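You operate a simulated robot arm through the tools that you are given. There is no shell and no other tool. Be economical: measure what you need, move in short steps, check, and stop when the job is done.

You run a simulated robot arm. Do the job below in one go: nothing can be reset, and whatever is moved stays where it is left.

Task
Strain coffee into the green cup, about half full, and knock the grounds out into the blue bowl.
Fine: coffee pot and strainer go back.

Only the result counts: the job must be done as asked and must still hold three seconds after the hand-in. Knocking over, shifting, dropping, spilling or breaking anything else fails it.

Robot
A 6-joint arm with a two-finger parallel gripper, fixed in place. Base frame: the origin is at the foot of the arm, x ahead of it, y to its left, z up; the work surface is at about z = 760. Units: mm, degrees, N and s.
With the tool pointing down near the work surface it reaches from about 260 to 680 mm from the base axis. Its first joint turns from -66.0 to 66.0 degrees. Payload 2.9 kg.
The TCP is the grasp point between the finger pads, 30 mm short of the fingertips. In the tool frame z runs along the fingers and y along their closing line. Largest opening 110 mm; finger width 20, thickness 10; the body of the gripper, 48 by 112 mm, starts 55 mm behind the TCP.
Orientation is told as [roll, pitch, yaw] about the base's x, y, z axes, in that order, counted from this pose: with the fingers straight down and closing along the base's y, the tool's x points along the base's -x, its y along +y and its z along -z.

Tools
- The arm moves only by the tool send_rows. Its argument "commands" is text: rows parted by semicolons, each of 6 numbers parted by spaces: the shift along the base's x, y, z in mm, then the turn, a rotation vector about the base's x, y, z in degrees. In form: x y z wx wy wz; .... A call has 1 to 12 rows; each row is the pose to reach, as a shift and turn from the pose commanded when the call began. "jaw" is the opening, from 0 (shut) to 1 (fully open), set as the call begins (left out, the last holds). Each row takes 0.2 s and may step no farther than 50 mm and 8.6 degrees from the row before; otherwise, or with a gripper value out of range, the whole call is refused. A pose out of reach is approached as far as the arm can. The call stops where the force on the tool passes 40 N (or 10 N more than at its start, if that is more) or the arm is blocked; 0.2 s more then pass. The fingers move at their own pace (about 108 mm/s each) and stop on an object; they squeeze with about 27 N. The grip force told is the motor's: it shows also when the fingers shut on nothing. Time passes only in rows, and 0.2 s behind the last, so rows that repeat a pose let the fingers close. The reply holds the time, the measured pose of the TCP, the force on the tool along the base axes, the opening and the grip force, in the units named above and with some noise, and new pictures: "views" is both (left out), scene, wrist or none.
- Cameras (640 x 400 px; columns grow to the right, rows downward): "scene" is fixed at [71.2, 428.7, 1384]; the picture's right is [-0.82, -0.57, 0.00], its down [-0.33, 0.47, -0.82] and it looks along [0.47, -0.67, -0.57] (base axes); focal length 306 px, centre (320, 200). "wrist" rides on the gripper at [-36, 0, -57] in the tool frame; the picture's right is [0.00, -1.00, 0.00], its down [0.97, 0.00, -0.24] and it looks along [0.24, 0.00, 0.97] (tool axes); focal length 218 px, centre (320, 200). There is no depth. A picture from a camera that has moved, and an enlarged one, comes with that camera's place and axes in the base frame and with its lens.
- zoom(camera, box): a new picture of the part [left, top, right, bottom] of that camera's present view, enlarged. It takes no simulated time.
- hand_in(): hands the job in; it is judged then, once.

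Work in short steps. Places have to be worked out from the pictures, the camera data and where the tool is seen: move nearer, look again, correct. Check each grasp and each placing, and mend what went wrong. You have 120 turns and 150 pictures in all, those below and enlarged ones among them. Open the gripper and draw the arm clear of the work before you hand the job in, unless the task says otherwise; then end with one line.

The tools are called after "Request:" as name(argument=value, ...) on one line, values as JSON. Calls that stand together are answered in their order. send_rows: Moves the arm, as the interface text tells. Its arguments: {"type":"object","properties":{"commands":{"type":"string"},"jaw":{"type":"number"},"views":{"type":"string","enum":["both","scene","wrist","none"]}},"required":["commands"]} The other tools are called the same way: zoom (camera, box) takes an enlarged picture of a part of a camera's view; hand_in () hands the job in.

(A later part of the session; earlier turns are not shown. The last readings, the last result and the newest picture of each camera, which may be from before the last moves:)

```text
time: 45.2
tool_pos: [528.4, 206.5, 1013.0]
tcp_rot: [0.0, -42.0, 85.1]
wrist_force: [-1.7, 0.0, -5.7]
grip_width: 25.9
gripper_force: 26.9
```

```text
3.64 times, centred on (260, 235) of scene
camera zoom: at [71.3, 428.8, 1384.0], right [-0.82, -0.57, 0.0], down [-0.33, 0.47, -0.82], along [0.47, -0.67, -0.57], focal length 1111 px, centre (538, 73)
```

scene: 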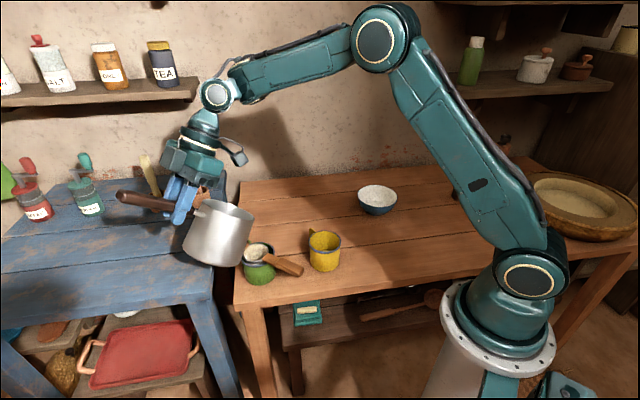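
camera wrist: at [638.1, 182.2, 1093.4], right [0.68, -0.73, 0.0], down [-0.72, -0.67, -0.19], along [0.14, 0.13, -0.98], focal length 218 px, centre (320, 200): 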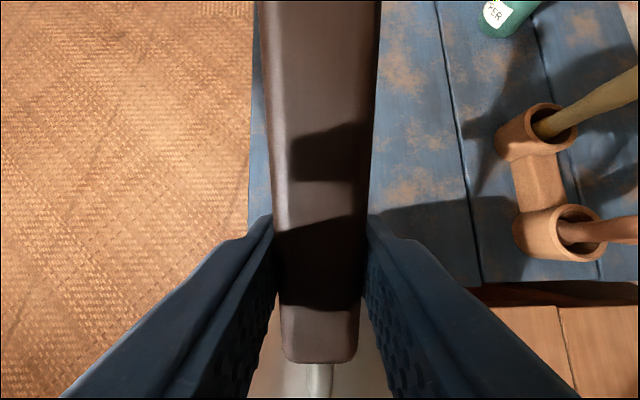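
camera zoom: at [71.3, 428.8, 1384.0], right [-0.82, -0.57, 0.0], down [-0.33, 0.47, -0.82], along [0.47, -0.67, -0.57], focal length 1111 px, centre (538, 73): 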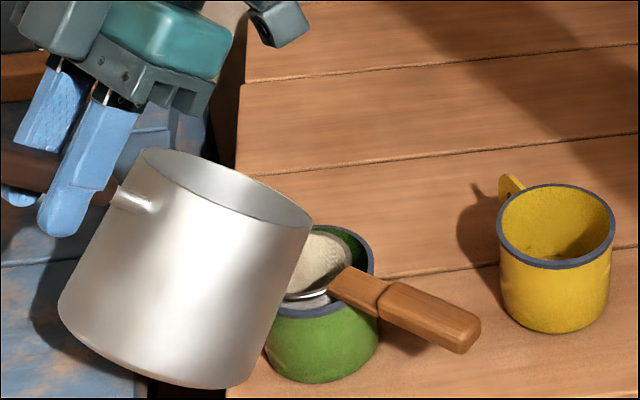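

No flow visible yet. I'll tilt in smaller steps, keeping the lip fixed.

Request:
send_rows(commands="0 -2 2 1.2 -0.1 0; 0 -4 4 2.5 -0.22 0; 0 -4 4 2.5 -0.22 0", views="none")

Request:
zoom(camera="scene", box=[210, 180, 310, 290])

```text
time: 46.0
tool_pos: [527.8, 201.2, 1017.7]
tcp_rot: [-0.1, -44.5, 85.0]
wrist_force: [-0.8, 0.4, -5.3]
grip_width: 25.9
gripper_force: 27.1
```

```text
3.64 times, centred on (260, 235) of scene
camera zoom: at [71.3, 428.8, 1384.0], right [-0.82, -0.57, 0.0], down [-0.33, 0.47, -0.82], along [0.47, -0.67, -0.57], focal length 1111 px, centre (538, 73)
```

zoom: 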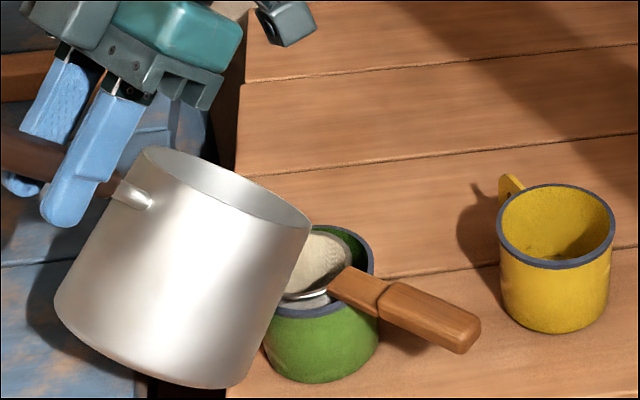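

Request:
send_rows(commands="0 -3 2 1.3 -0.1 0; 0 -6 5 3 -0.26 0; 0 -6 5 3 -0.26 0", views="none")

Request:
zoom(camera="scene", box=[210, 180, 310, 290])

```text
time: 46.8
tool_pos: [528.5, 193.4, 1023.1]
tcp_rot: [0.0, -47.5, 85.0]
wrist_force: [0.2, 0.1, -6.3]
grip_width: 26.0
gripper_force: 26.9
```

```text
3.64 times, centred on (260, 235) of scene
camera zoom: at [71.3, 428.8, 1384.0], right [-0.82, -0.57, 0.0], down [-0.33, 0.47, -0.82], along [0.47, -0.67, -0.57], focal length 1111 px, centre (538, 73)
```

zoom: 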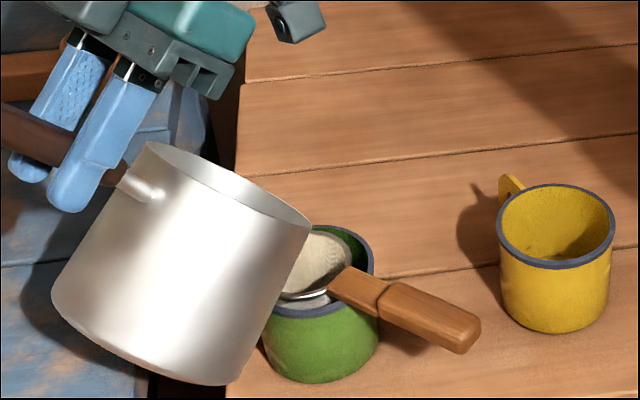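

Request:
send_rows(commands="0 -3 2 1.3 -0.1 0; 0 -6 5 3 -0.26 0; 0 -6 5 3 -0.26 0", views="none")

Request:
zoom(camera="scene", box=[210, 180, 310, 290])

```text
time: 47.6
tool_pos: [528.4, 188.4, 1027.9]
tcp_rot: [0.0, -50.5, 85.0]
wrist_force: [0.0, -0.7, -6.6]
grip_width: 25.9
gripper_force: 27.3
```

```text
3.64 times, centred on (260, 235) of scene
camera zoom: at [71.3, 428.8, 1384.0], right [-0.82, -0.57, 0.0], down [-0.33, 0.47, -0.82], along [0.47, -0.67, -0.57], focal length 1111 px, centre (538, 73)
```

zoom: 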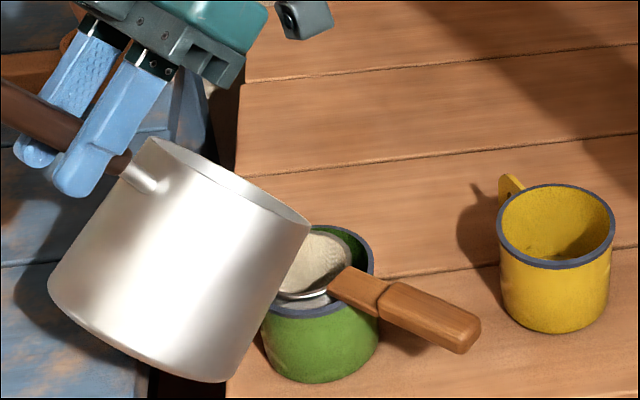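

Request:
send_rows(commands="0 -3 2 1.5 -0.13 0; 0 -7 4 3 -0.26 0; 0 -7 4 3 -0.26 0; 0 -7 4 3 -0.26 0", views="none")

Request:
zoom(camera="scene", box=[210, 180, 310, 290])

```text
time: 48.6
tool_pos: [528.1, 181.2, 1031.2]
tcp_rot: [-0.1, -53.5, 85.1]
wrist_force: [-0.4, 0.1, -4.7]
grip_width: 26.3
gripper_force: 26.6
```

```text
3.64 times, centred on (260, 235) of scene
camera zoom: at [71.3, 428.8, 1384.0], right [-0.82, -0.57, 0.0], down [-0.33, 0.47, -0.82], along [0.47, -0.67, -0.57], focal length 1111 px, centre (538, 73)
```

zoom: 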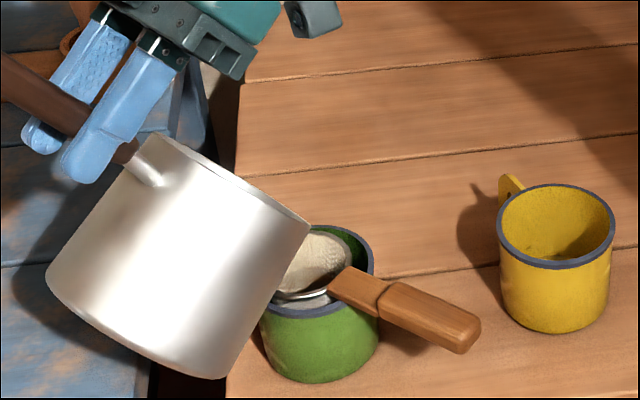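

The lip and stream would be hidden behind the pot from here. I'll zoom in on the mesh for signs of liquid and take another force reading.

Request:
send_rows(commands="0 0 0 0 0 0; 0 0 0 0 0 0", views="wrist")

Request:
zoom(camera="scene", box=[240, 225, 280, 265])

```text
time: 49.2
tool_pos: [527.4, 180.9, 1030.5]
tcp_rot: [0.0, -53.5, 84.9]
wrist_force: [-0.8, -0.3, -5.2]
grip_width: 25.9
gripper_force: 27.1
camera wrist: at [527.9, 157.6, 1094.7], right [1.0, -0.09, 0.0], down [-0.07, -0.77, -0.64], along [0.06, 0.63, -0.77], focal length 218 px, centre (320, 200)
```

wrist: 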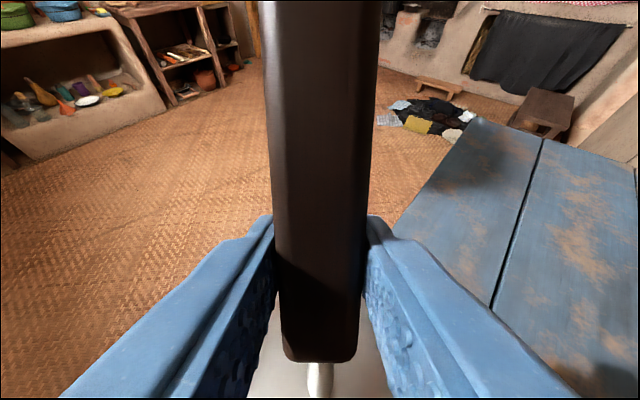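

```text
10.00 times, centred on (260, 245) of scene
camera zoom: at [71.3, 428.8, 1384.0], right [-0.82, -0.57, 0.0], down [-0.33, 0.47, -0.82], along [0.47, -0.67, -0.57], focal length 3056 px, centre (920, -250)
```

zoom: 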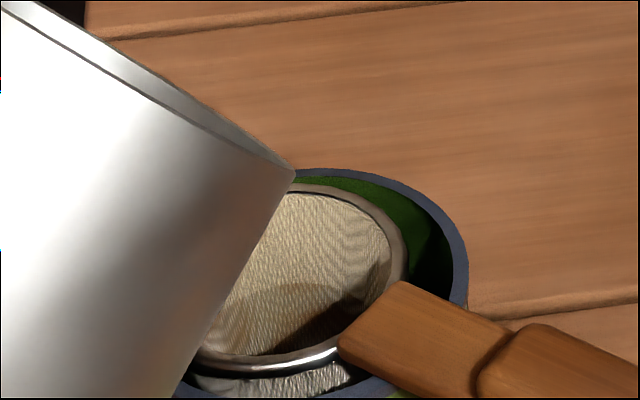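

No coffee yet. I'll continue tilting in 3° steps and watch the mesh.

Request:
send_rows(commands="0 -3 2 1.5 -0.13 0; 0 -7 4 3 -0.26 0; 0 -7 4 3 -0.26 0; 0 -7 4 3 -0.26 0", views="none")

Request:
zoom(camera="scene", box=[230, 215, 280, 265])

```text
time: 50.2
tool_pos: [529.4, 172.6, 1035.8]
tcp_rot: [0.0, -56.5, 85.0]
wrist_force: [0.0, -0.9, -5.1]
grip_width: 25.9
gripper_force: 26.8
```

```text
8.00 times, centred on (255, 240) of scene
camera zoom: at [71.3, 428.8, 1384.0], right [-0.82, -0.57, 0.0], down [-0.33, 0.47, -0.82], along [0.47, -0.67, -0.57], focal length 2444 px, centre (840, -120)
```

zoom: 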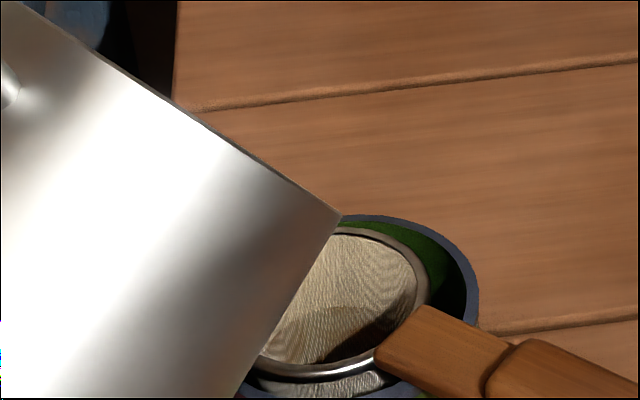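

The rim now appears edge-on, so the true tilt is about 55° and the coffee must be near the lip. I'll shift the lip slightly outward (+6 in y) and keep tilting.

Request:
send_rows(commands="0 3 2 1 -0.09 0; 0 2 3 2 -0.17 0; 0 1 4 3 -0.26 0; 0 1 4 3 -0.26 0; 0 1 4 3 -0.26 0", views="none")

Request:
zoom(camera="scene", box=[230, 215, 280, 265])

```text
time: 51.4
tool_pos: [529.4, 174.0, 1039.9]
tcp_rot: [-0.1, -59.5, 85.2]
wrist_force: [0.3, -0.1, -5.3]
grip_width: 26.0
gripper_force: 27.1
```

```text
8.00 times, centred on (255, 240) of scene
camera zoom: at [71.3, 428.8, 1384.0], right [-0.82, -0.57, 0.0], down [-0.33, 0.47, -0.82], along [0.47, -0.67, -0.57], focal length 2444 px, centre (840, -120)
```

zoom: 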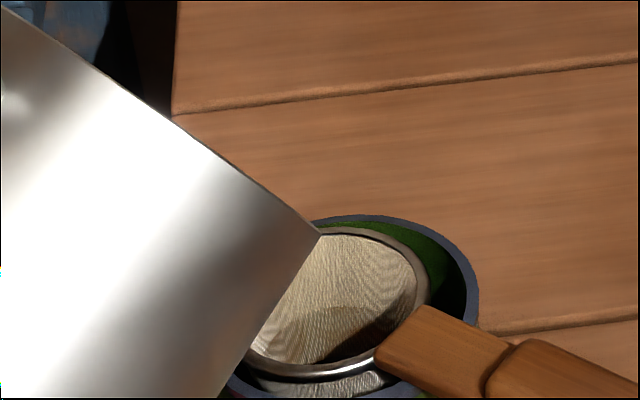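

Request:
send_rows(commands="0 -3 2 1.5 -0.13 0; 0 -7 3 3 -0.26 0; 0 -7 3 3 -0.26 0; 0 -7 3 3 -0.26 0", views="none")

Request:
zoom(camera="scene", box=[230, 215, 280, 265])

```text
time: 52.4
tool_pos: [530.1, 166.9, 1042.5]
tcp_rot: [0.0, -62.6, 85.0]
wrist_force: [-0.6, 0.3, -5.0]
grip_width: 25.7
gripper_force: 26.9
```

```text
8.00 times, centred on (255, 240) of scene
camera zoom: at [71.2, 428.8, 1384.0], right [-0.82, -0.57, 0.0], down [-0.33, 0.47, -0.82], along [0.47, -0.67, -0.57], focal length 2444 px, centre (840, -120)
```

zoom: 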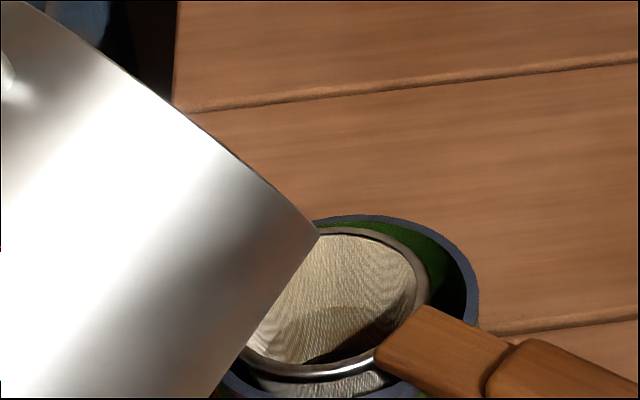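

Request:
zoom(camera="scene", box=[246, 235, 276, 265])

Request:
send_rows(commands="0 0 0 0 0 0; 0 0 0 0 0 0; 0 0 0 0 0 0", views="none")

Request:
send_rows(commands="0 0 0 0 0 0", views="none")

Request:
send_rows(commands="0 0 0 0 0 0", views="none")

```text
13.33 times, centred on (261, 250) of scene
camera zoom: at [71.2, 428.8, 1384.0], right [-0.82, -0.57, 0.0], down [-0.33, 0.47, -0.82], along [0.47, -0.67, -0.57], focal length 4074 px, centre (1107, -467)
```

zoom: 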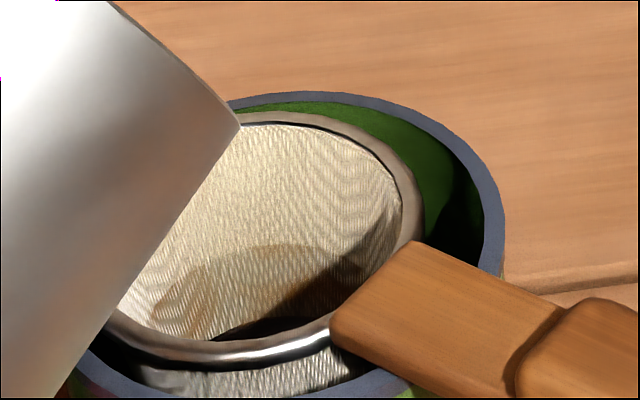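

```text
time: 53.2
tool_pos: [529.2, 168.4, 1042.3]
tcp_rot: [-0.1, -62.5, 85.1]
wrist_force: [-2.2, 0.1, -5.4]
grip_width: 26.0
gripper_force: 27.0
```

```text
time: 53.6
tool_pos: [529.4, 167.4, 1042.8]
tcp_rot: [-0.1, -62.5, 85.0]
wrist_force: [-0.3, -0.3, -5.2]
grip_width: 25.9
gripper_force: 26.7
```

```text
time: 54.0
tool_pos: [529.7, 167.8, 1043.1]
tcp_rot: [-0.1, -62.5, 85.0]
wrist_force: [-0.5, -0.1, -4.2]
grip_width: 25.8
gripper_force: 27.0
```

There's a brown wet patch and dark matter in the mesh now, and the weight reads about 5.0 N against roughly 6 before, so coffee may have flowed already. I'll tilt back and move off to inspect the cup.

Request:
send_rows(commands="0 10 5 -6 0.52 0; 0 25 10 -12 1.05 0; 0 40 15 -18 1.57 0; 0 55 25 -24 2.1 0; 0 70 40 -30 2.6 0; 0 90 60 -30 2.6 0; 0 90 60 -30 2.6 0", views="scene")

Request:
zoom(camera="scene", box=[238, 230, 284, 276])

Request:
zoom(camera="scene", box=[170, 130, 310, 290])

```text
time: 55.6
tool_pos: [530.2, 258.1, 1100.8]
tcp_rot: [-0.1, -32.2, 85.0]
wrist_force: [-0.7, 0.4, -4.4]
grip_width: 26.1
gripper_force: 26.8
```

scene: 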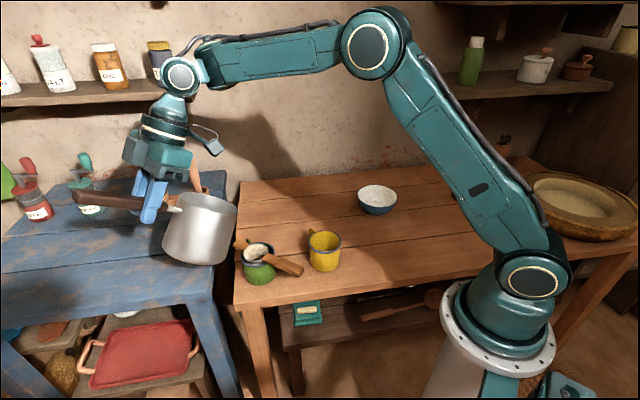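

```text
8.70 times, centred on (261, 253) of scene
camera zoom: at [71.2, 428.8, 1384.0], right [-0.82, -0.57, 0.0], down [-0.33, 0.47, -0.82], along [0.47, -0.67, -0.57], focal length 2657 px, centre (833, -261)
```

zoom: 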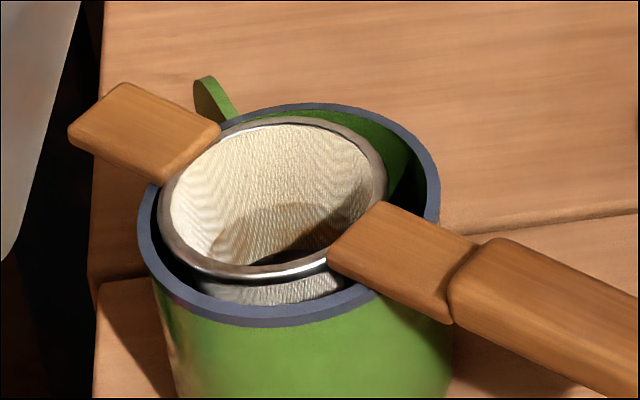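

```text
2.50 times, centred on (240, 210) of scene
camera zoom: at [71.2, 428.8, 1384.0], right [-0.82, -0.57, 0.0], down [-0.33, 0.47, -0.82], along [0.47, -0.67, -0.57], focal length 764 px, centre (520, 175)
```

zoom: 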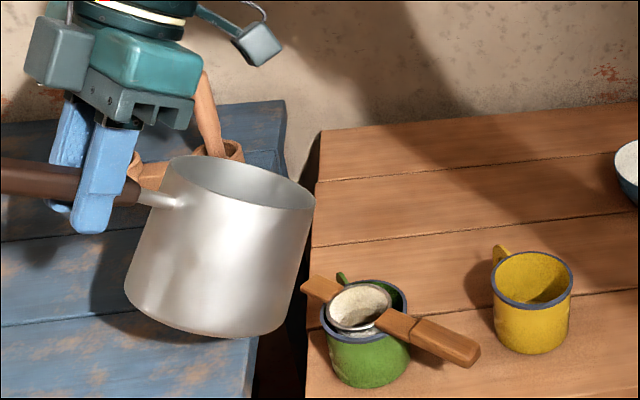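

Grounds have collected in the mesh, so coffee has flowed. To judge the level I'll bring the wrist camera straight above the cup, with the pot levelled and the tool rolled 25° so the handle doesn't block the view.

Request:
send_rows(commands="0 -25 0 -8.1 0.7 0; -5 -55 0 -16.2 1.4 0; -10 -85 0 -24.3 2.1 0; -15 -115 -10 -32.4 2.83 0; -20 -150 -30 -32.4 2.83 0; -25 -185 -40 -32.4 2.83 0; -25 -185 -40 -32.4 2.83 0", views="none")

Request:
send_rows(commands="-5 -15 -15 0.72 8.27 0; -10 -27 -35 1.45 16.5 0; -14 -39 -55 2.18 24.9 0; -14 -39 -55 2.18 24.9 0; -14 -39 -55 2.18 24.9 0", views="wrist")

```text
time: 57.2
tool_pos: [501.8, 72.6, 1065.1]
tcp_rot: [0.0, 0.1, 85.1]
wrist_force: [-0.5, -0.3, -4.8]
grip_width: 25.9
gripper_force: 26.8
```

```text
time: 58.4
tool_pos: [495.4, 25.5, 1000.2]
tcp_rot: [24.6, 1.3, 85.7]
wrist_force: [-0.6, -0.3, -4.6]
grip_width: 25.9
gripper_force: 27.3
out of reach, approached as far as the arm can: row 3, 4
camera wrist: at [523.7, 61.6, 1051.5], right [0.91, -0.08, -0.42], down [0.03, -0.97, 0.24], along [-0.42, -0.23, -0.88], focal length 218 px, centre (320, 200)
```

wrist: 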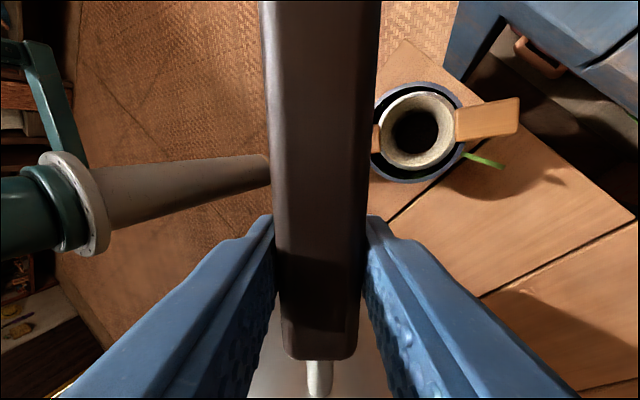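

Good overhead view; let me enlarge the cup.

Request:
zoom(camera="wrist", box=[365, 75, 475, 190])

```text
3.48 times, centred on (420, 132) of wrist
camera zoom: at [523.7, 61.6, 1051.5], right [0.91, -0.08, -0.42], down [0.03, -0.97, 0.24], along [-0.42, -0.23, -0.88], focal length 759 px, centre (-28, 435)
```

zoom: 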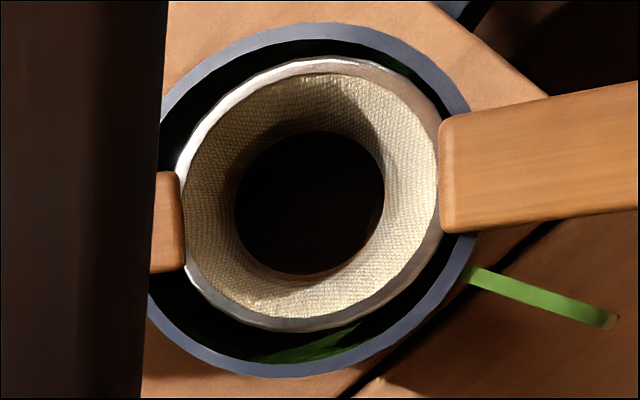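

Request:
zoom(camera="scene", box=[246, 240, 272, 264])

Request:
zoom(camera="wrist", box=[395, 95, 440, 165])

```text
16.00 times, centred on (259, 252) of scene
camera zoom: at [71.3, 428.7, 1384.0], right [-0.82, -0.57, 0.0], down [-0.33, 0.47, -0.82], along [0.47, -0.67, -0.57], focal length 4889 px, centre (1296, -632)
```

zoom: 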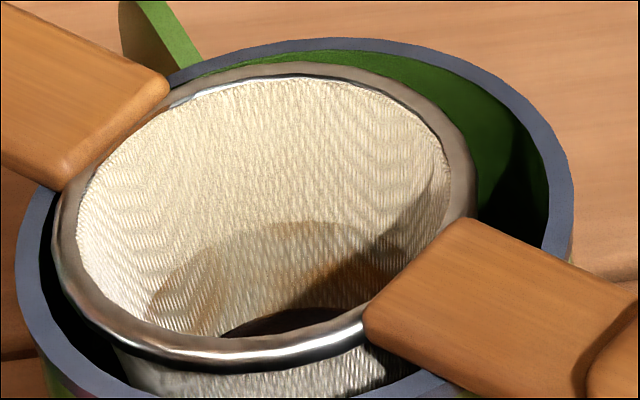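

```text
5.71 times, centred on (418, 130) of wrist
camera zoom: at [523.7, 61.6, 1051.5], right [0.91, -0.08, -0.42], down [0.03, -0.97, 0.24], along [-0.42, -0.23, -0.88], focal length 1247 px, centre (-237, 600)
```

zoom: 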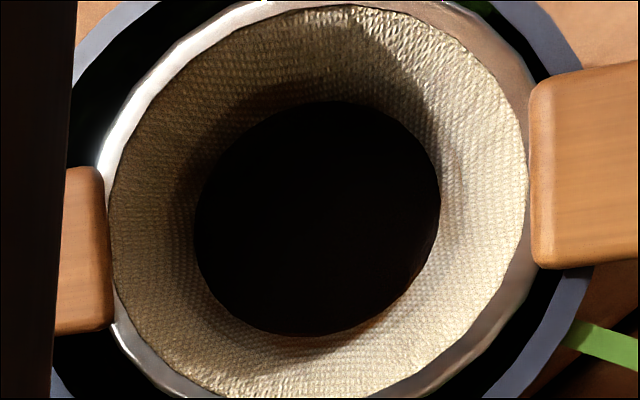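

From overhead and side views there's a flat black coffee surface inside the mesh, about 38 mm below its rim. That is z≈800–804, which is about half the cup's height. I'll unroll, carry the pot back to its place, then lift the strainer to verify the level.

Request:
send_rows(commands="0 0 10 -0.72 -8.27 0; 0 -5 25 -1.45 -16.5 0; 0 -10 40 -2.18 -24.9 0; 0 -10 40 -2.18 -24.9 0", views="none")

Request:
send_rows(commands="-4 -20 0 0 0 -8; -8 -40 0 0 0 -16; -12 -60 0 0 0 -24; -16 -80 0 0 0 -32; -22 -105 0 0 0 -40; -28 -130 0 0 0 -48; -34 -155 0 0 0 -56; -40 -180 0 0 0 -64; -46 -205 0 0 0 -72; -54 -230 0 0 0 -80; -60 -255 0 0 0 -88; -66 -284 0 0 0 -96", views="none")

Request:
send_rows(commands="0 0 -30 0 0 -2; 0 0 -60 0 0 -2; 0 0 -85 0 0 -2; 0 0 -110 0 0 -2; 0 0 -130 0 0 -2; 0 0 -130 0 0 -2", views="scene")

Request:
zoom(camera="scene", box=[320, 150, 420, 260])

```text
time: 59.4
tool_pos: [487.8, 25.3, 1046.9]
tcp_rot: [-0.1, 0.2, 85.1]
wrist_force: [0.2, 0.6, -4.4]
grip_width: 25.8
gripper_force: 27.2
```

```text
time: 62.0
tool_pos: [422.5, -258.9, 1048.3]
tcp_rot: [0.0, 0.0, -11.0]
wrist_force: [-0.5, 0.1, -4.4]
grip_width: 25.8
gripper_force: 27.0
```

```text
time: 63.4
tool_pos: [420.6, -259.0, 918.2]
tcp_rot: [0.0, 0.1, -12.9]
wrist_force: [0.3, 0.1, -4.6]
grip_width: 25.7
gripper_force: 27.1
```

scene: 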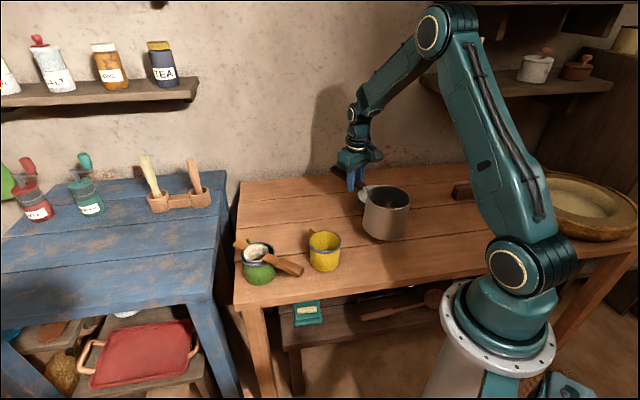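

```text
3.64 times, centred on (370, 205) of scene
camera zoom: at [71.2, 428.7, 1384.0], right [-0.82, -0.57, 0.0], down [-0.33, 0.47, -0.82], along [0.47, -0.67, -0.57], focal length 1111 px, centre (138, 182)
```

zoom: 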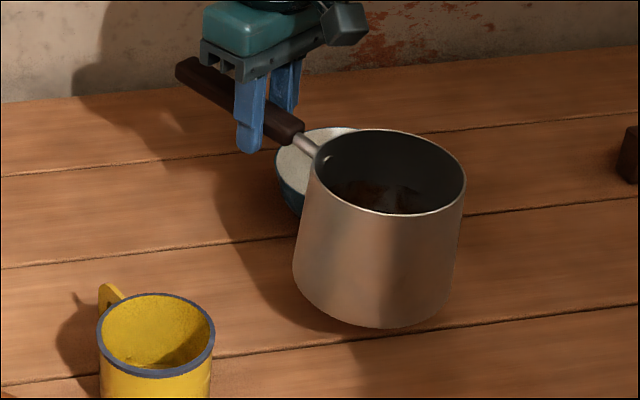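

The pot shows less coffee and weighs about 1.3 N less (~130 g poured). I'll lower it to its original spot slowly.

Request:
send_rows(commands="2 -1 -20 0 0 0; 2 -1 -40 0 0 0; 2 -1 -50 0 0 0; 2 -1 -54 0 0 0; 2 -1 -56 0 0 0; 2 -1 -58 0 0 0; 2 -1 -58 0 0 0", views="none")

Request:
zoom(camera="scene", box=[320, 150, 420, 260])

```text
time: 65.0
tool_pos: [425.9, -259.2, 859.9]
tcp_rot: [-0.1, 0.0, -12.9]
wrist_force: [3.5, -1.3, 5.3]
grip_width: 26.0
gripper_force: 27.2
```

```text
3.64 times, centred on (370, 205) of scene
camera zoom: at [71.2, 428.8, 1384.0], right [-0.82, -0.57, 0.0], down [-0.33, 0.47, -0.82], along [0.47, -0.67, -0.57], focal length 1111 px, centre (138, 182)
```

zoom: 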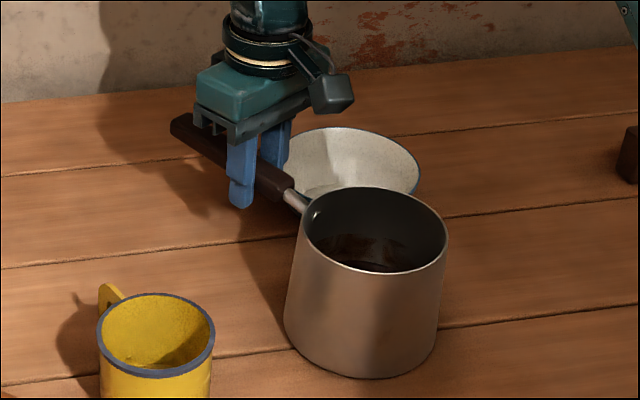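

The pot is down at its original spot (contact force felt). I'll relieve the press, open, and rise.

Request:
send_rows(commands="0 0 1 0 0 0; 0 0 1 0 0 0", views="none")

Request:
send_rows(commands="0 0 0 0 0 0; 0 0 0 0 0 0; 0 0 0 0 0 0; 0 0 30 0 0 0; 0 0 70 0 0 0; 0 0 110 0 0 0; 0 0 110 0 0 0", jaw=0.45, views="both")

```text
time: 65.6
tool_pos: [424.2, -261.0, 860.1]
tcp_rot: [0.0, 0.2, -12.9]
wrist_force: [0.5, 0.5, -4.6]
grip_width: 25.8
gripper_force: 27.2
```

```text
time: 67.2
tool_pos: [423.0, -261.8, 970.5]
tcp_rot: [0.0, 0.0, -13.0]
wrist_force: [-0.9, -0.1, -0.2]
grip_width: 49.3
gripper_force: 0.1
camera wrist: at [460.3, -268.6, 1028.5], right [-0.22, -0.97, 0.0], down [-0.95, 0.22, 0.24], along [-0.24, 0.05, -0.97], focal length 218 px, centre (320, 200)
```

scene: 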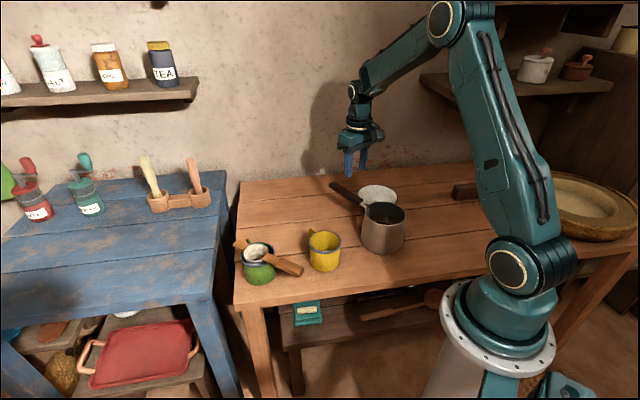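
wrist: 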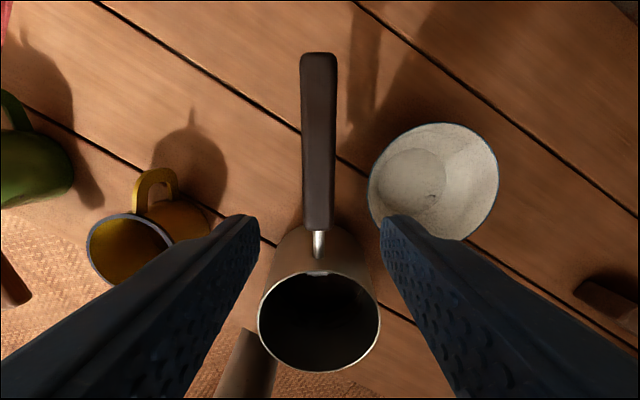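

The pot stands released and upright at its old spot. I'll use the free wrist camera to look straight down into the green cup.

Request:
send_rows(commands="6 40 15 0 0 3; 12 80 15 0 0 6; 18 120 15 0 0 9; 25 160 15 0 0 12; 32 200 10 0 0 15; 39 240 0 0 0 18; 47 285 -5 0 0 21; 55 328 -10 0 0 22; 55 328 -10 0 0 22", views="wrist")

Request:
zoom(camera="wrist", box=[260, 90, 390, 200])

```text
time: 69.2
tool_pos: [481.0, 67.8, 961.0]
tcp_rot: [0.0, 0.2, 9.1]
wrist_force: [0.0, 0.2, 0.7]
grip_width: 49.5
gripper_force: 0.0
camera wrist: at [518.0, 74.4, 1019.0], right [0.16, -0.99, 0.0], down [-0.96, -0.15, 0.24], along [-0.24, -0.04, -0.97], focal length 218 px, centre (320, 200)
```

wrist: 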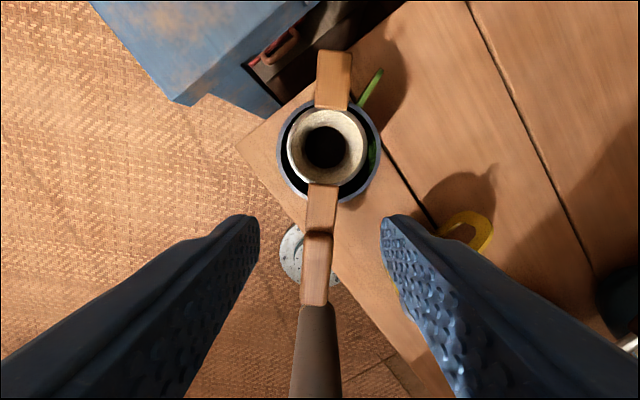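

```text
3.64 times, centred on (325, 145) of wrist
camera zoom: at [518.0, 74.4, 1019.0], right [0.16, -0.99, 0.0], down [-0.96, -0.15, 0.24], along [-0.24, -0.04, -0.97], focal length 794 px, centre (302, 400)
```

zoom: 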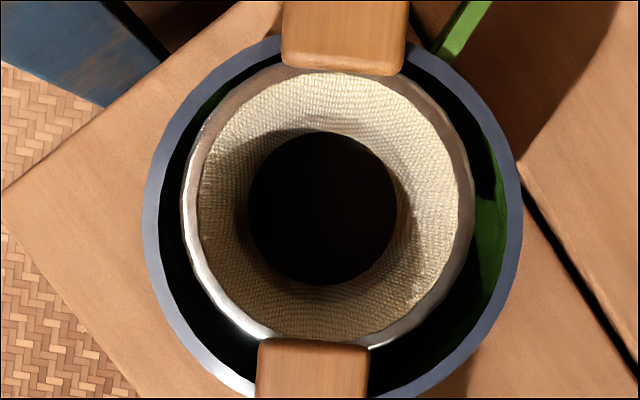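

The mesh centre is ≈(519,70) and the handle runs at about 5°. The cup gap is too shadowed to judge the level here. I'll align yaw to 5° and then tilt the tool outward ~65° above the handle, checking reach.

Request:
send_rows(commands="-20 -3 0 0 0 -2; -40 -5 0 0 0 -4; -60 -7 -5 0 0 -4; -60 -7 -5 0 0 -4", views="none")

Request:
send_rows(commands="0 0 0 0.73 -8.4 0; 0 0 0 1.46 -16.7 0; 0 0 0 2.2 -25 0; 0 0 0 2.9 -33.3 0; 0 0 0 3.65 -41.7 0; 0 0 0 4.4 -50 0; 0 0 0 5.1 -58.3 0; 0 0 0 5.67 -64.8 0; 0 0 0 5.67 -64.8 0", views="both")

```text
time: 70.2
tool_pos: [420.9, 60.1, 955.8]
tcp_rot: [0.0, 0.2, 5.0]
wrist_force: [0.0, 0.7, 0.6]
grip_width: 49.6
gripper_force: 0.1
```

```text
time: 72.2
tool_pos: [432.2, 62.6, 954.2]
tcp_rot: [-0.1, -64.8, 5.1]
wrist_force: [0.2, -0.1, -0.1]
grip_width: 49.8
gripper_force: 0.0
out of reach, approached as far as the arm can: row 7, 8, 9
camera wrist: at [397.9, 60.2, 1011.7], right [0.09, -1.0, 0.0], down [-0.63, -0.06, -0.78], along [0.77, 0.07, -0.63], focal length 218 px, centre (320, 200)
```

scene: 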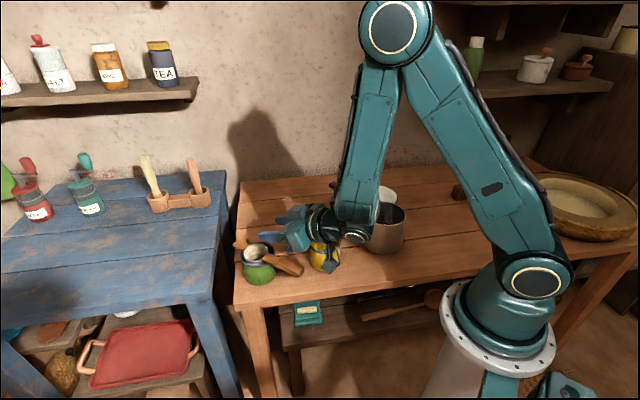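
wrist: 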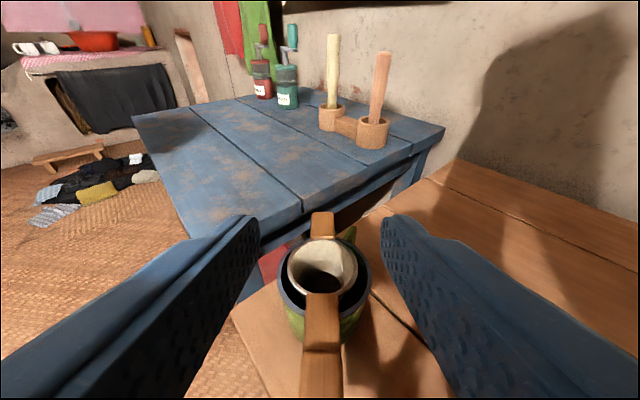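

At 65° tilt the arm can't get that close in. I'll use a 50° tilt instead (which also lets the handle pass beneath the gripper body) and descend toward the handle.

Request:
send_rows(commands="4 0 -10 -0.65 7.5 0; 6 0 -25 -1.3 15 0; 6 0 -50 -1.3 15 0; 6 0 -75 -1.3 15 0; 6 0 -75 -1.3 15 0", views="both")

Request:
zoom(camera="scene", box=[230, 200, 350, 290])

```text
time: 73.4
tool_pos: [437.3, 60.0, 876.7]
tcp_rot: [0.0, -49.9, 5.0]
wrist_force: [0.3, 0.5, 0.3]
grip_width: 49.5
gripper_force: 0.0
camera wrist: at [419.0, 59.9, 941.8], right [0.09, -1.0, 0.0], down [-0.81, -0.07, -0.59], along [0.58, 0.05, -0.81], focal length 218 px, centre (320, 200)
```

scene: 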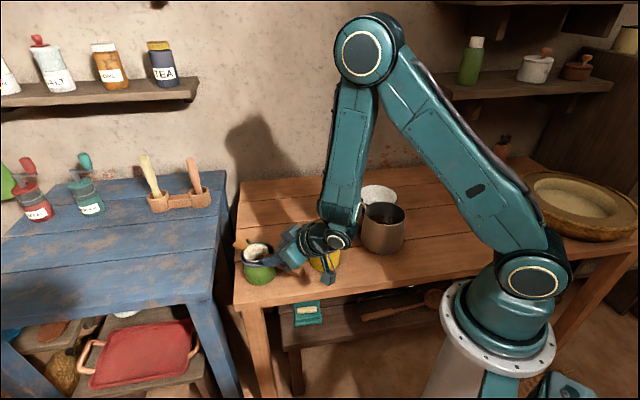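
wrist: 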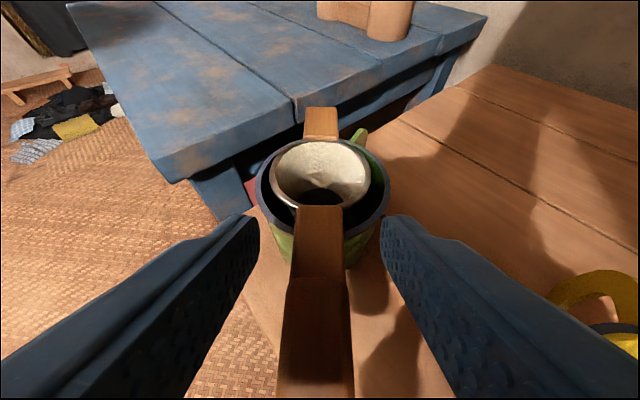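

```text
4.44 times, centred on (290, 245) of scene
camera zoom: at [71.2, 428.7, 1384.0], right [-0.82, -0.57, 0.0], down [-0.33, 0.47, -0.82], along [0.47, -0.67, -0.57], focal length 1358 px, centre (453, 0)
```

zoom: 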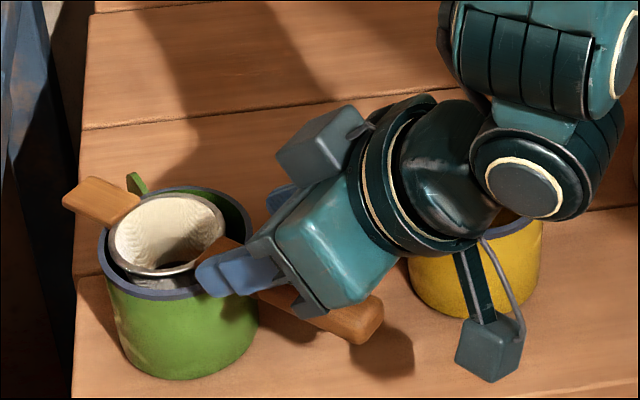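

The handle is centred between the fingers and the wrist clears the yellow cup. I'll lower to the handle height (z≈836), easing in slightly.

Request:
send_rows(commands="-3 0 -12 0 0 0; -6 0 -24 0 0 0; -8 0 -34 0 0 0; -9 0 -43 0 0 0; -9 0 -43 0 0 0", views="wrist")

Request:
zoom(camera="scene", box=[230, 210, 350, 290])

```text
time: 74.6
tool_pos: [429.0, 61.9, 835.9]
tcp_rot: [0.0, -49.9, 5.1]
wrist_force: [-0.1, 0.6, 0.1]
grip_width: 49.6
gripper_force: 0.0
camera wrist: at [410.4, 61.0, 900.9], right [0.09, -1.0, 0.0], down [-0.81, -0.07, -0.59], along [0.59, 0.05, -0.81], focal length 218 px, centre (320, 200)
```

wrist: 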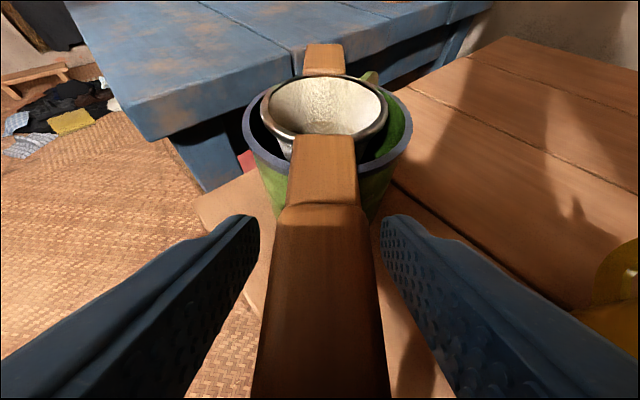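

```text
5.00 times, centred on (290, 250) of scene
camera zoom: at [71.2, 428.7, 1384.0], right [-0.82, -0.57, 0.0], down [-0.33, 0.47, -0.82], along [0.47, -0.67, -0.57], focal length 1528 px, centre (470, -50)
```

zoom: 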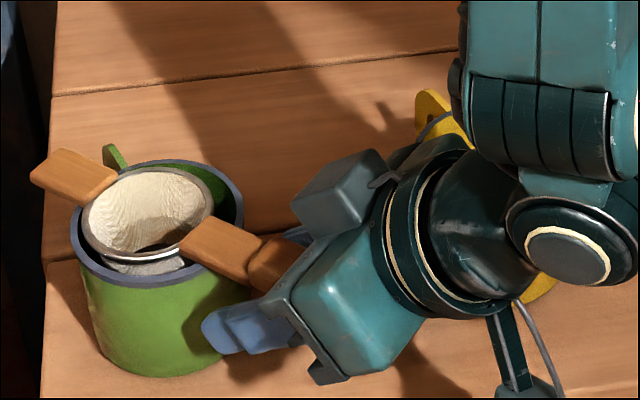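

The TCP sits about mid-thickness in the handle. Closing the grip.

Request:
send_rows(commands="0 0 0 0 0 0; 0 0 0 0 0 0; 0 0 0 0 0 0", jaw=0, views="none")

Request:
send_rows(commands="0 0 10 0 0 0; 0 0 25 0 0 0; 2 0 45 0 0 0; 4 0 65 0 0 0; 6 0 85 0 0 0; 6 0 85 0 0 0", views="both")

Request:
zoom(camera="scene", box=[225, 195, 325, 290])

```text
time: 75.4
tool_pos: [430.4, 62.5, 836.0]
tcp_rot: [-0.1, -50.0, 5.1]
wrist_force: [-0.1, 1.0, 0.4]
grip_width: 25.7
gripper_force: 27.1
```

```text
time: 76.8
tool_pos: [437.7, 60.7, 920.6]
tcp_rot: [0.0, -49.9, 5.1]
wrist_force: [0.1, 0.8, -1.0]
grip_width: 25.5
gripper_force: 27.4
camera wrist: at [418.9, 60.2, 985.5], right [0.09, -1.0, 0.0], down [-0.81, -0.07, -0.59], along [0.59, 0.05, -0.81], focal length 218 px, centre (320, 200)
```

scene: 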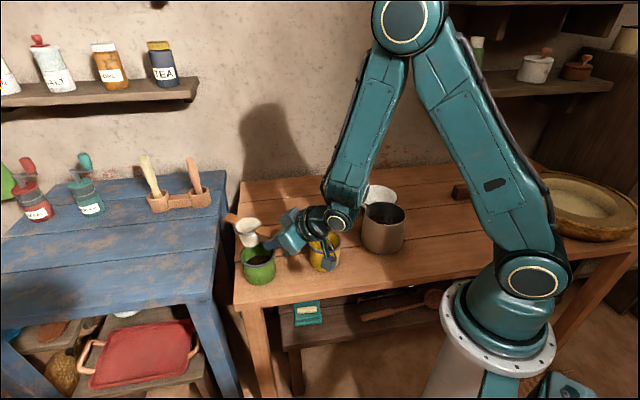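
wrist: 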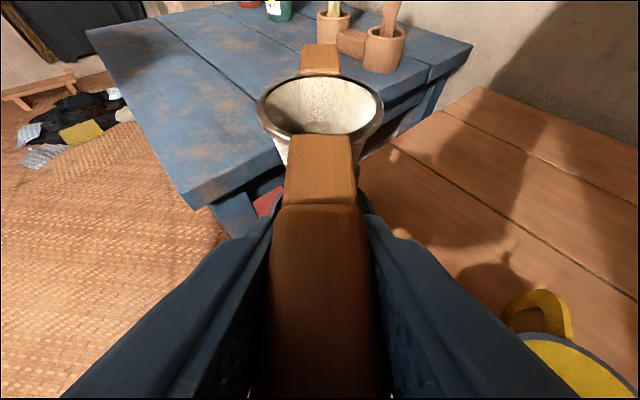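

```text
4.21 times, centred on (275, 242) of scene
camera zoom: at [71.2, 428.7, 1384.0], right [-0.82, -0.57, 0.0], down [-0.33, 0.47, -0.82], along [0.47, -0.67, -0.57], focal length 1286 px, centre (510, 21)
```

zoom: 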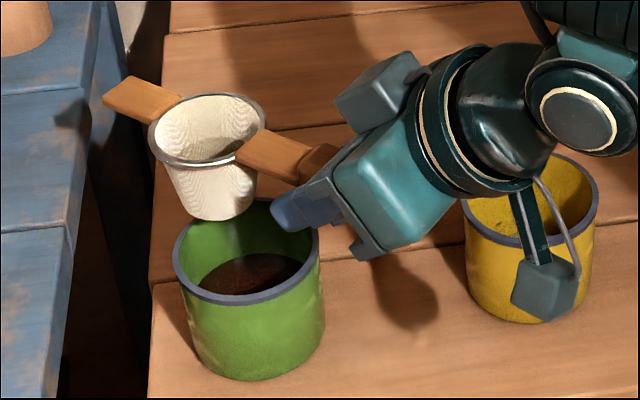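

Coffee is now visible in the green cup; let me measure its level with an enlarged view.

Request:
zoom(camera="scene", box=[236, 236, 282, 286])

```text
8.00 times, centred on (259, 261) of scene
camera zoom: at [71.2, 428.7, 1384.0], right [-0.82, -0.57, 0.0], down [-0.33, 0.47, -0.82], along [0.47, -0.67, -0.57], focal length 2444 px, centre (808, -288)
```

zoom: 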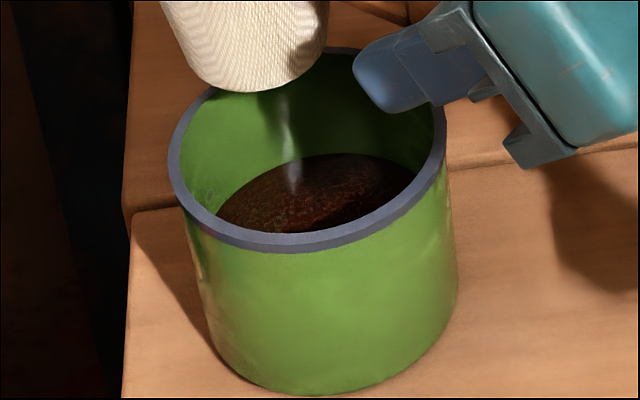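

The coffee surface comes out at z≈790, roughly 37 % of the cup, which is short of half. I'll put the strainer back on the cup and top up about 45 ml.

Request:
send_rows(commands="-1 0 -20 0 0 0; -3 0 -40 0 0 0; -5 0 -60 0 0 0; -6 0 -72 0 0 0; -6 0 -80 0 0 0; -6 0 -84 0 0 0; -6 0 -84 0 0 0", views="none")

Request:
zoom(camera="scene", box=[230, 220, 290, 280])

```text
time: 78.4
tool_pos: [431.6, 62.3, 836.7]
tcp_rot: [0.0, -49.9, 5.0]
wrist_force: [-1.2, -1.2, 0.3]
grip_width: 25.8
gripper_force: 27.9
```

```text
6.67 times, centred on (260, 250) of scene
camera zoom: at [71.1, 428.7, 1384.0], right [-0.82, -0.57, 0.0], down [-0.33, 0.47, -0.82], along [0.47, -0.67, -0.57], focal length 2037 px, centre (720, -133)
```

zoom: 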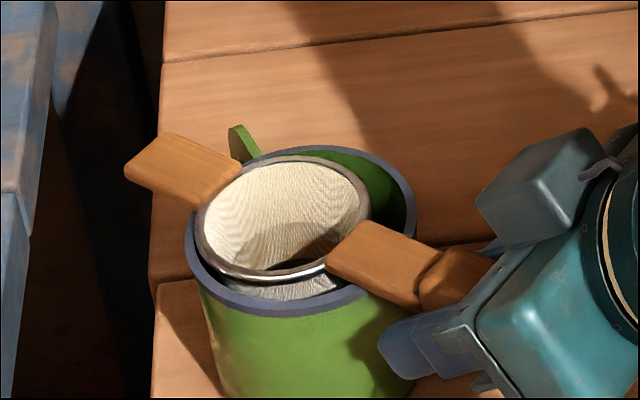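

Seated again. I'll release, rise straight up, then untilt.

Request:
send_rows(commands="0 0 0 0 0 0; 0 0 0 0 0 0; 0 0 0 0 0 0; 0 0 20 0 0 0; 0 0 45 0 0 0; 0 0 75 0 0 0; 0 0 90 -0.73 8.3 0; 0 0 110 -1.45 16.6 0; 0 0 120 -2.2 25 0; 0 0 130 -2.9 33.3 0; 0 0 135 -3.65 41.5 0; 0 0 140 -4.36 49.8 0", jaw=0.45, views="wrist")

Request:
zoom(camera="scene", box=[230, 220, 290, 280])

```text
time: 81.0
tool_pos: [430.1, 62.9, 977.8]
tcp_rot: [0.0, 0.2, 5.1]
wrist_force: [-0.6, -0.2, 0.8]
grip_width: 49.8
gripper_force: 0.1
camera wrist: at [467.1, 65.6, 1034.9], right [0.09, -1.0, 0.0], down [-0.97, -0.09, 0.24], along [-0.24, -0.02, -0.97], focal length 218 px, centre (320, 200)
```

wrist: 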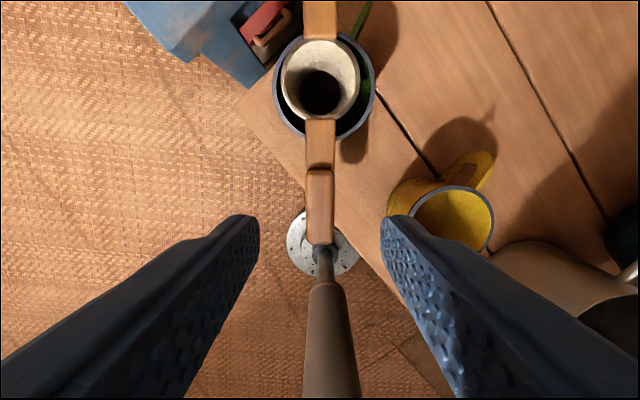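

```text
6.67 times, centred on (260, 250) of scene
camera zoom: at [71.2, 428.7, 1384.0], right [-0.82, -0.57, 0.0], down [-0.33, 0.47, -0.82], along [0.47, -0.67, -0.57], focal length 2037 px, centre (720, -133)
```

zoom: 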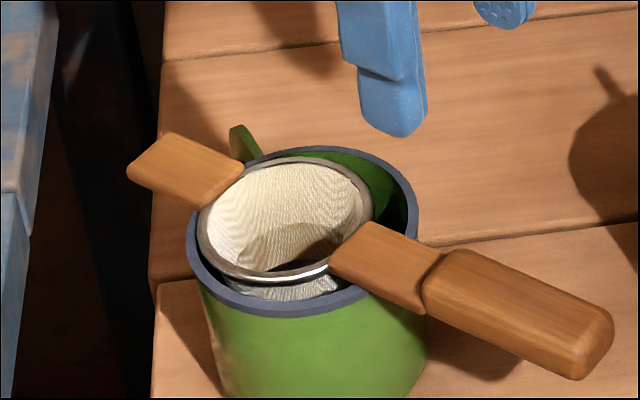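

The strainer is steady. I'll return to the pot handle and grasp it as before.

Request:
send_rows(commands="0 -40 0 0 0 -4; 0 -80 0 0 0 -8; -1 -120 0 0 0 -12; -2 -160 0 0 0 -16; -3 -200 0 0 0 -18; -4 -240 0 0 0 -18; -6 -285 0 0 0 -18; -7 -322 -7 0 0 -18; -7 -322 -40 0 0 -18; -7 -322 -40 0 0 -18", jaw=0.42, views="wrist")

```text
time: 83.2
tool_pos: [426.1, -262.8, 937.8]
tcp_rot: [0.0, 0.1, -12.9]
wrist_force: [0.6, 0.7, -0.9]
grip_width: 46.4
gripper_force: 0.1
camera wrist: at [462.6, -270.3, 993.9], right [-0.22, -0.97, 0.0], down [-0.95, 0.22, 0.24], along [-0.24, 0.05, -0.97], focal length 218 px, centre (320, 200)
```

wrist: 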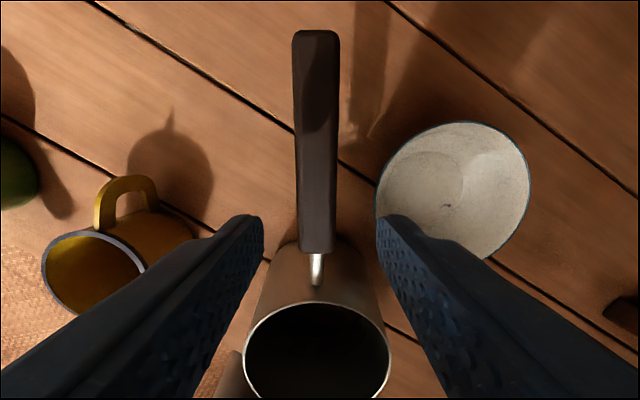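

Request:
send_rows(commands="-1 2 -30 0 0 0; -1 2 -60 0 0 0; -1 2 -78 0 0 0; -1 2 -78 0 0 0", views="none")

Request:
send_rows(commands="0 0 0 0 0 0; 0 0 0 0 0 0; 0 0 0 0 0 0; 0 0 0 0 0 0", jaw=0, views="none")

Request:
send_rows(commands="0 0 10 0 0 0; 0 0 25 0 0 0; 0 0 50 0 0 0; 0 0 80 0 0 0; 0 0 115 0 0 0; 0 0 142 0 0 0; 0 0 142 0 0 0", views="scene")

Request:
zoom(camera="scene", box=[310, 100, 430, 240])

```text
time: 84.2
tool_pos: [422.7, -258.1, 859.1]
tcp_rot: [0.0, 0.1, -12.9]
wrist_force: [0.7, 0.7, -1.2]
grip_width: 46.2
gripper_force: 0.0
```

```text
time: 85.2
tool_pos: [422.8, -258.3, 858.5]
tcp_rot: [0.0, 0.1, -12.9]
wrist_force: [0.1, -0.5, -0.6]
grip_width: 26.0
gripper_force: 26.9
```

```text
time: 86.8
tool_pos: [420.9, -260.0, 1002.1]
tcp_rot: [0.0, 0.0, -13.0]
wrist_force: [0.3, 0.5, -4.7]
grip_width: 25.9
gripper_force: 27.3
```

scene: 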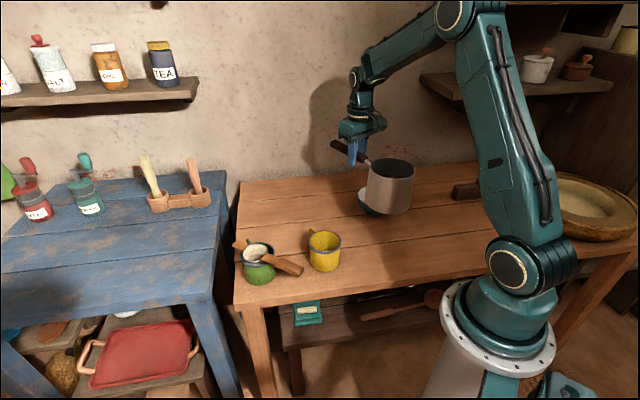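

```text
2.86 times, centred on (370, 170) of scene
camera zoom: at [71.2, 428.7, 1384.0], right [-0.82, -0.57, 0.0], down [-0.33, 0.47, -0.82], along [0.47, -0.67, -0.57], focal length 873 px, centre (177, 286)
```

zoom: 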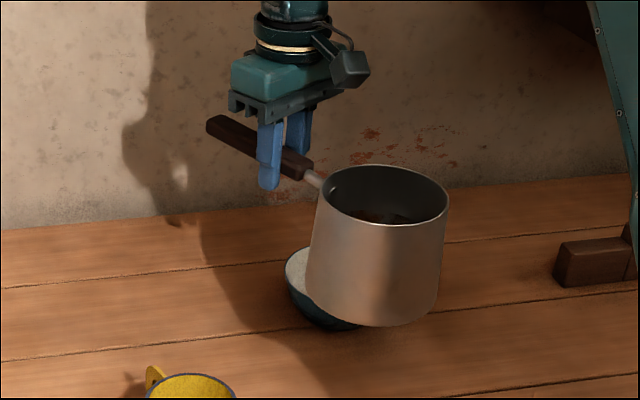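

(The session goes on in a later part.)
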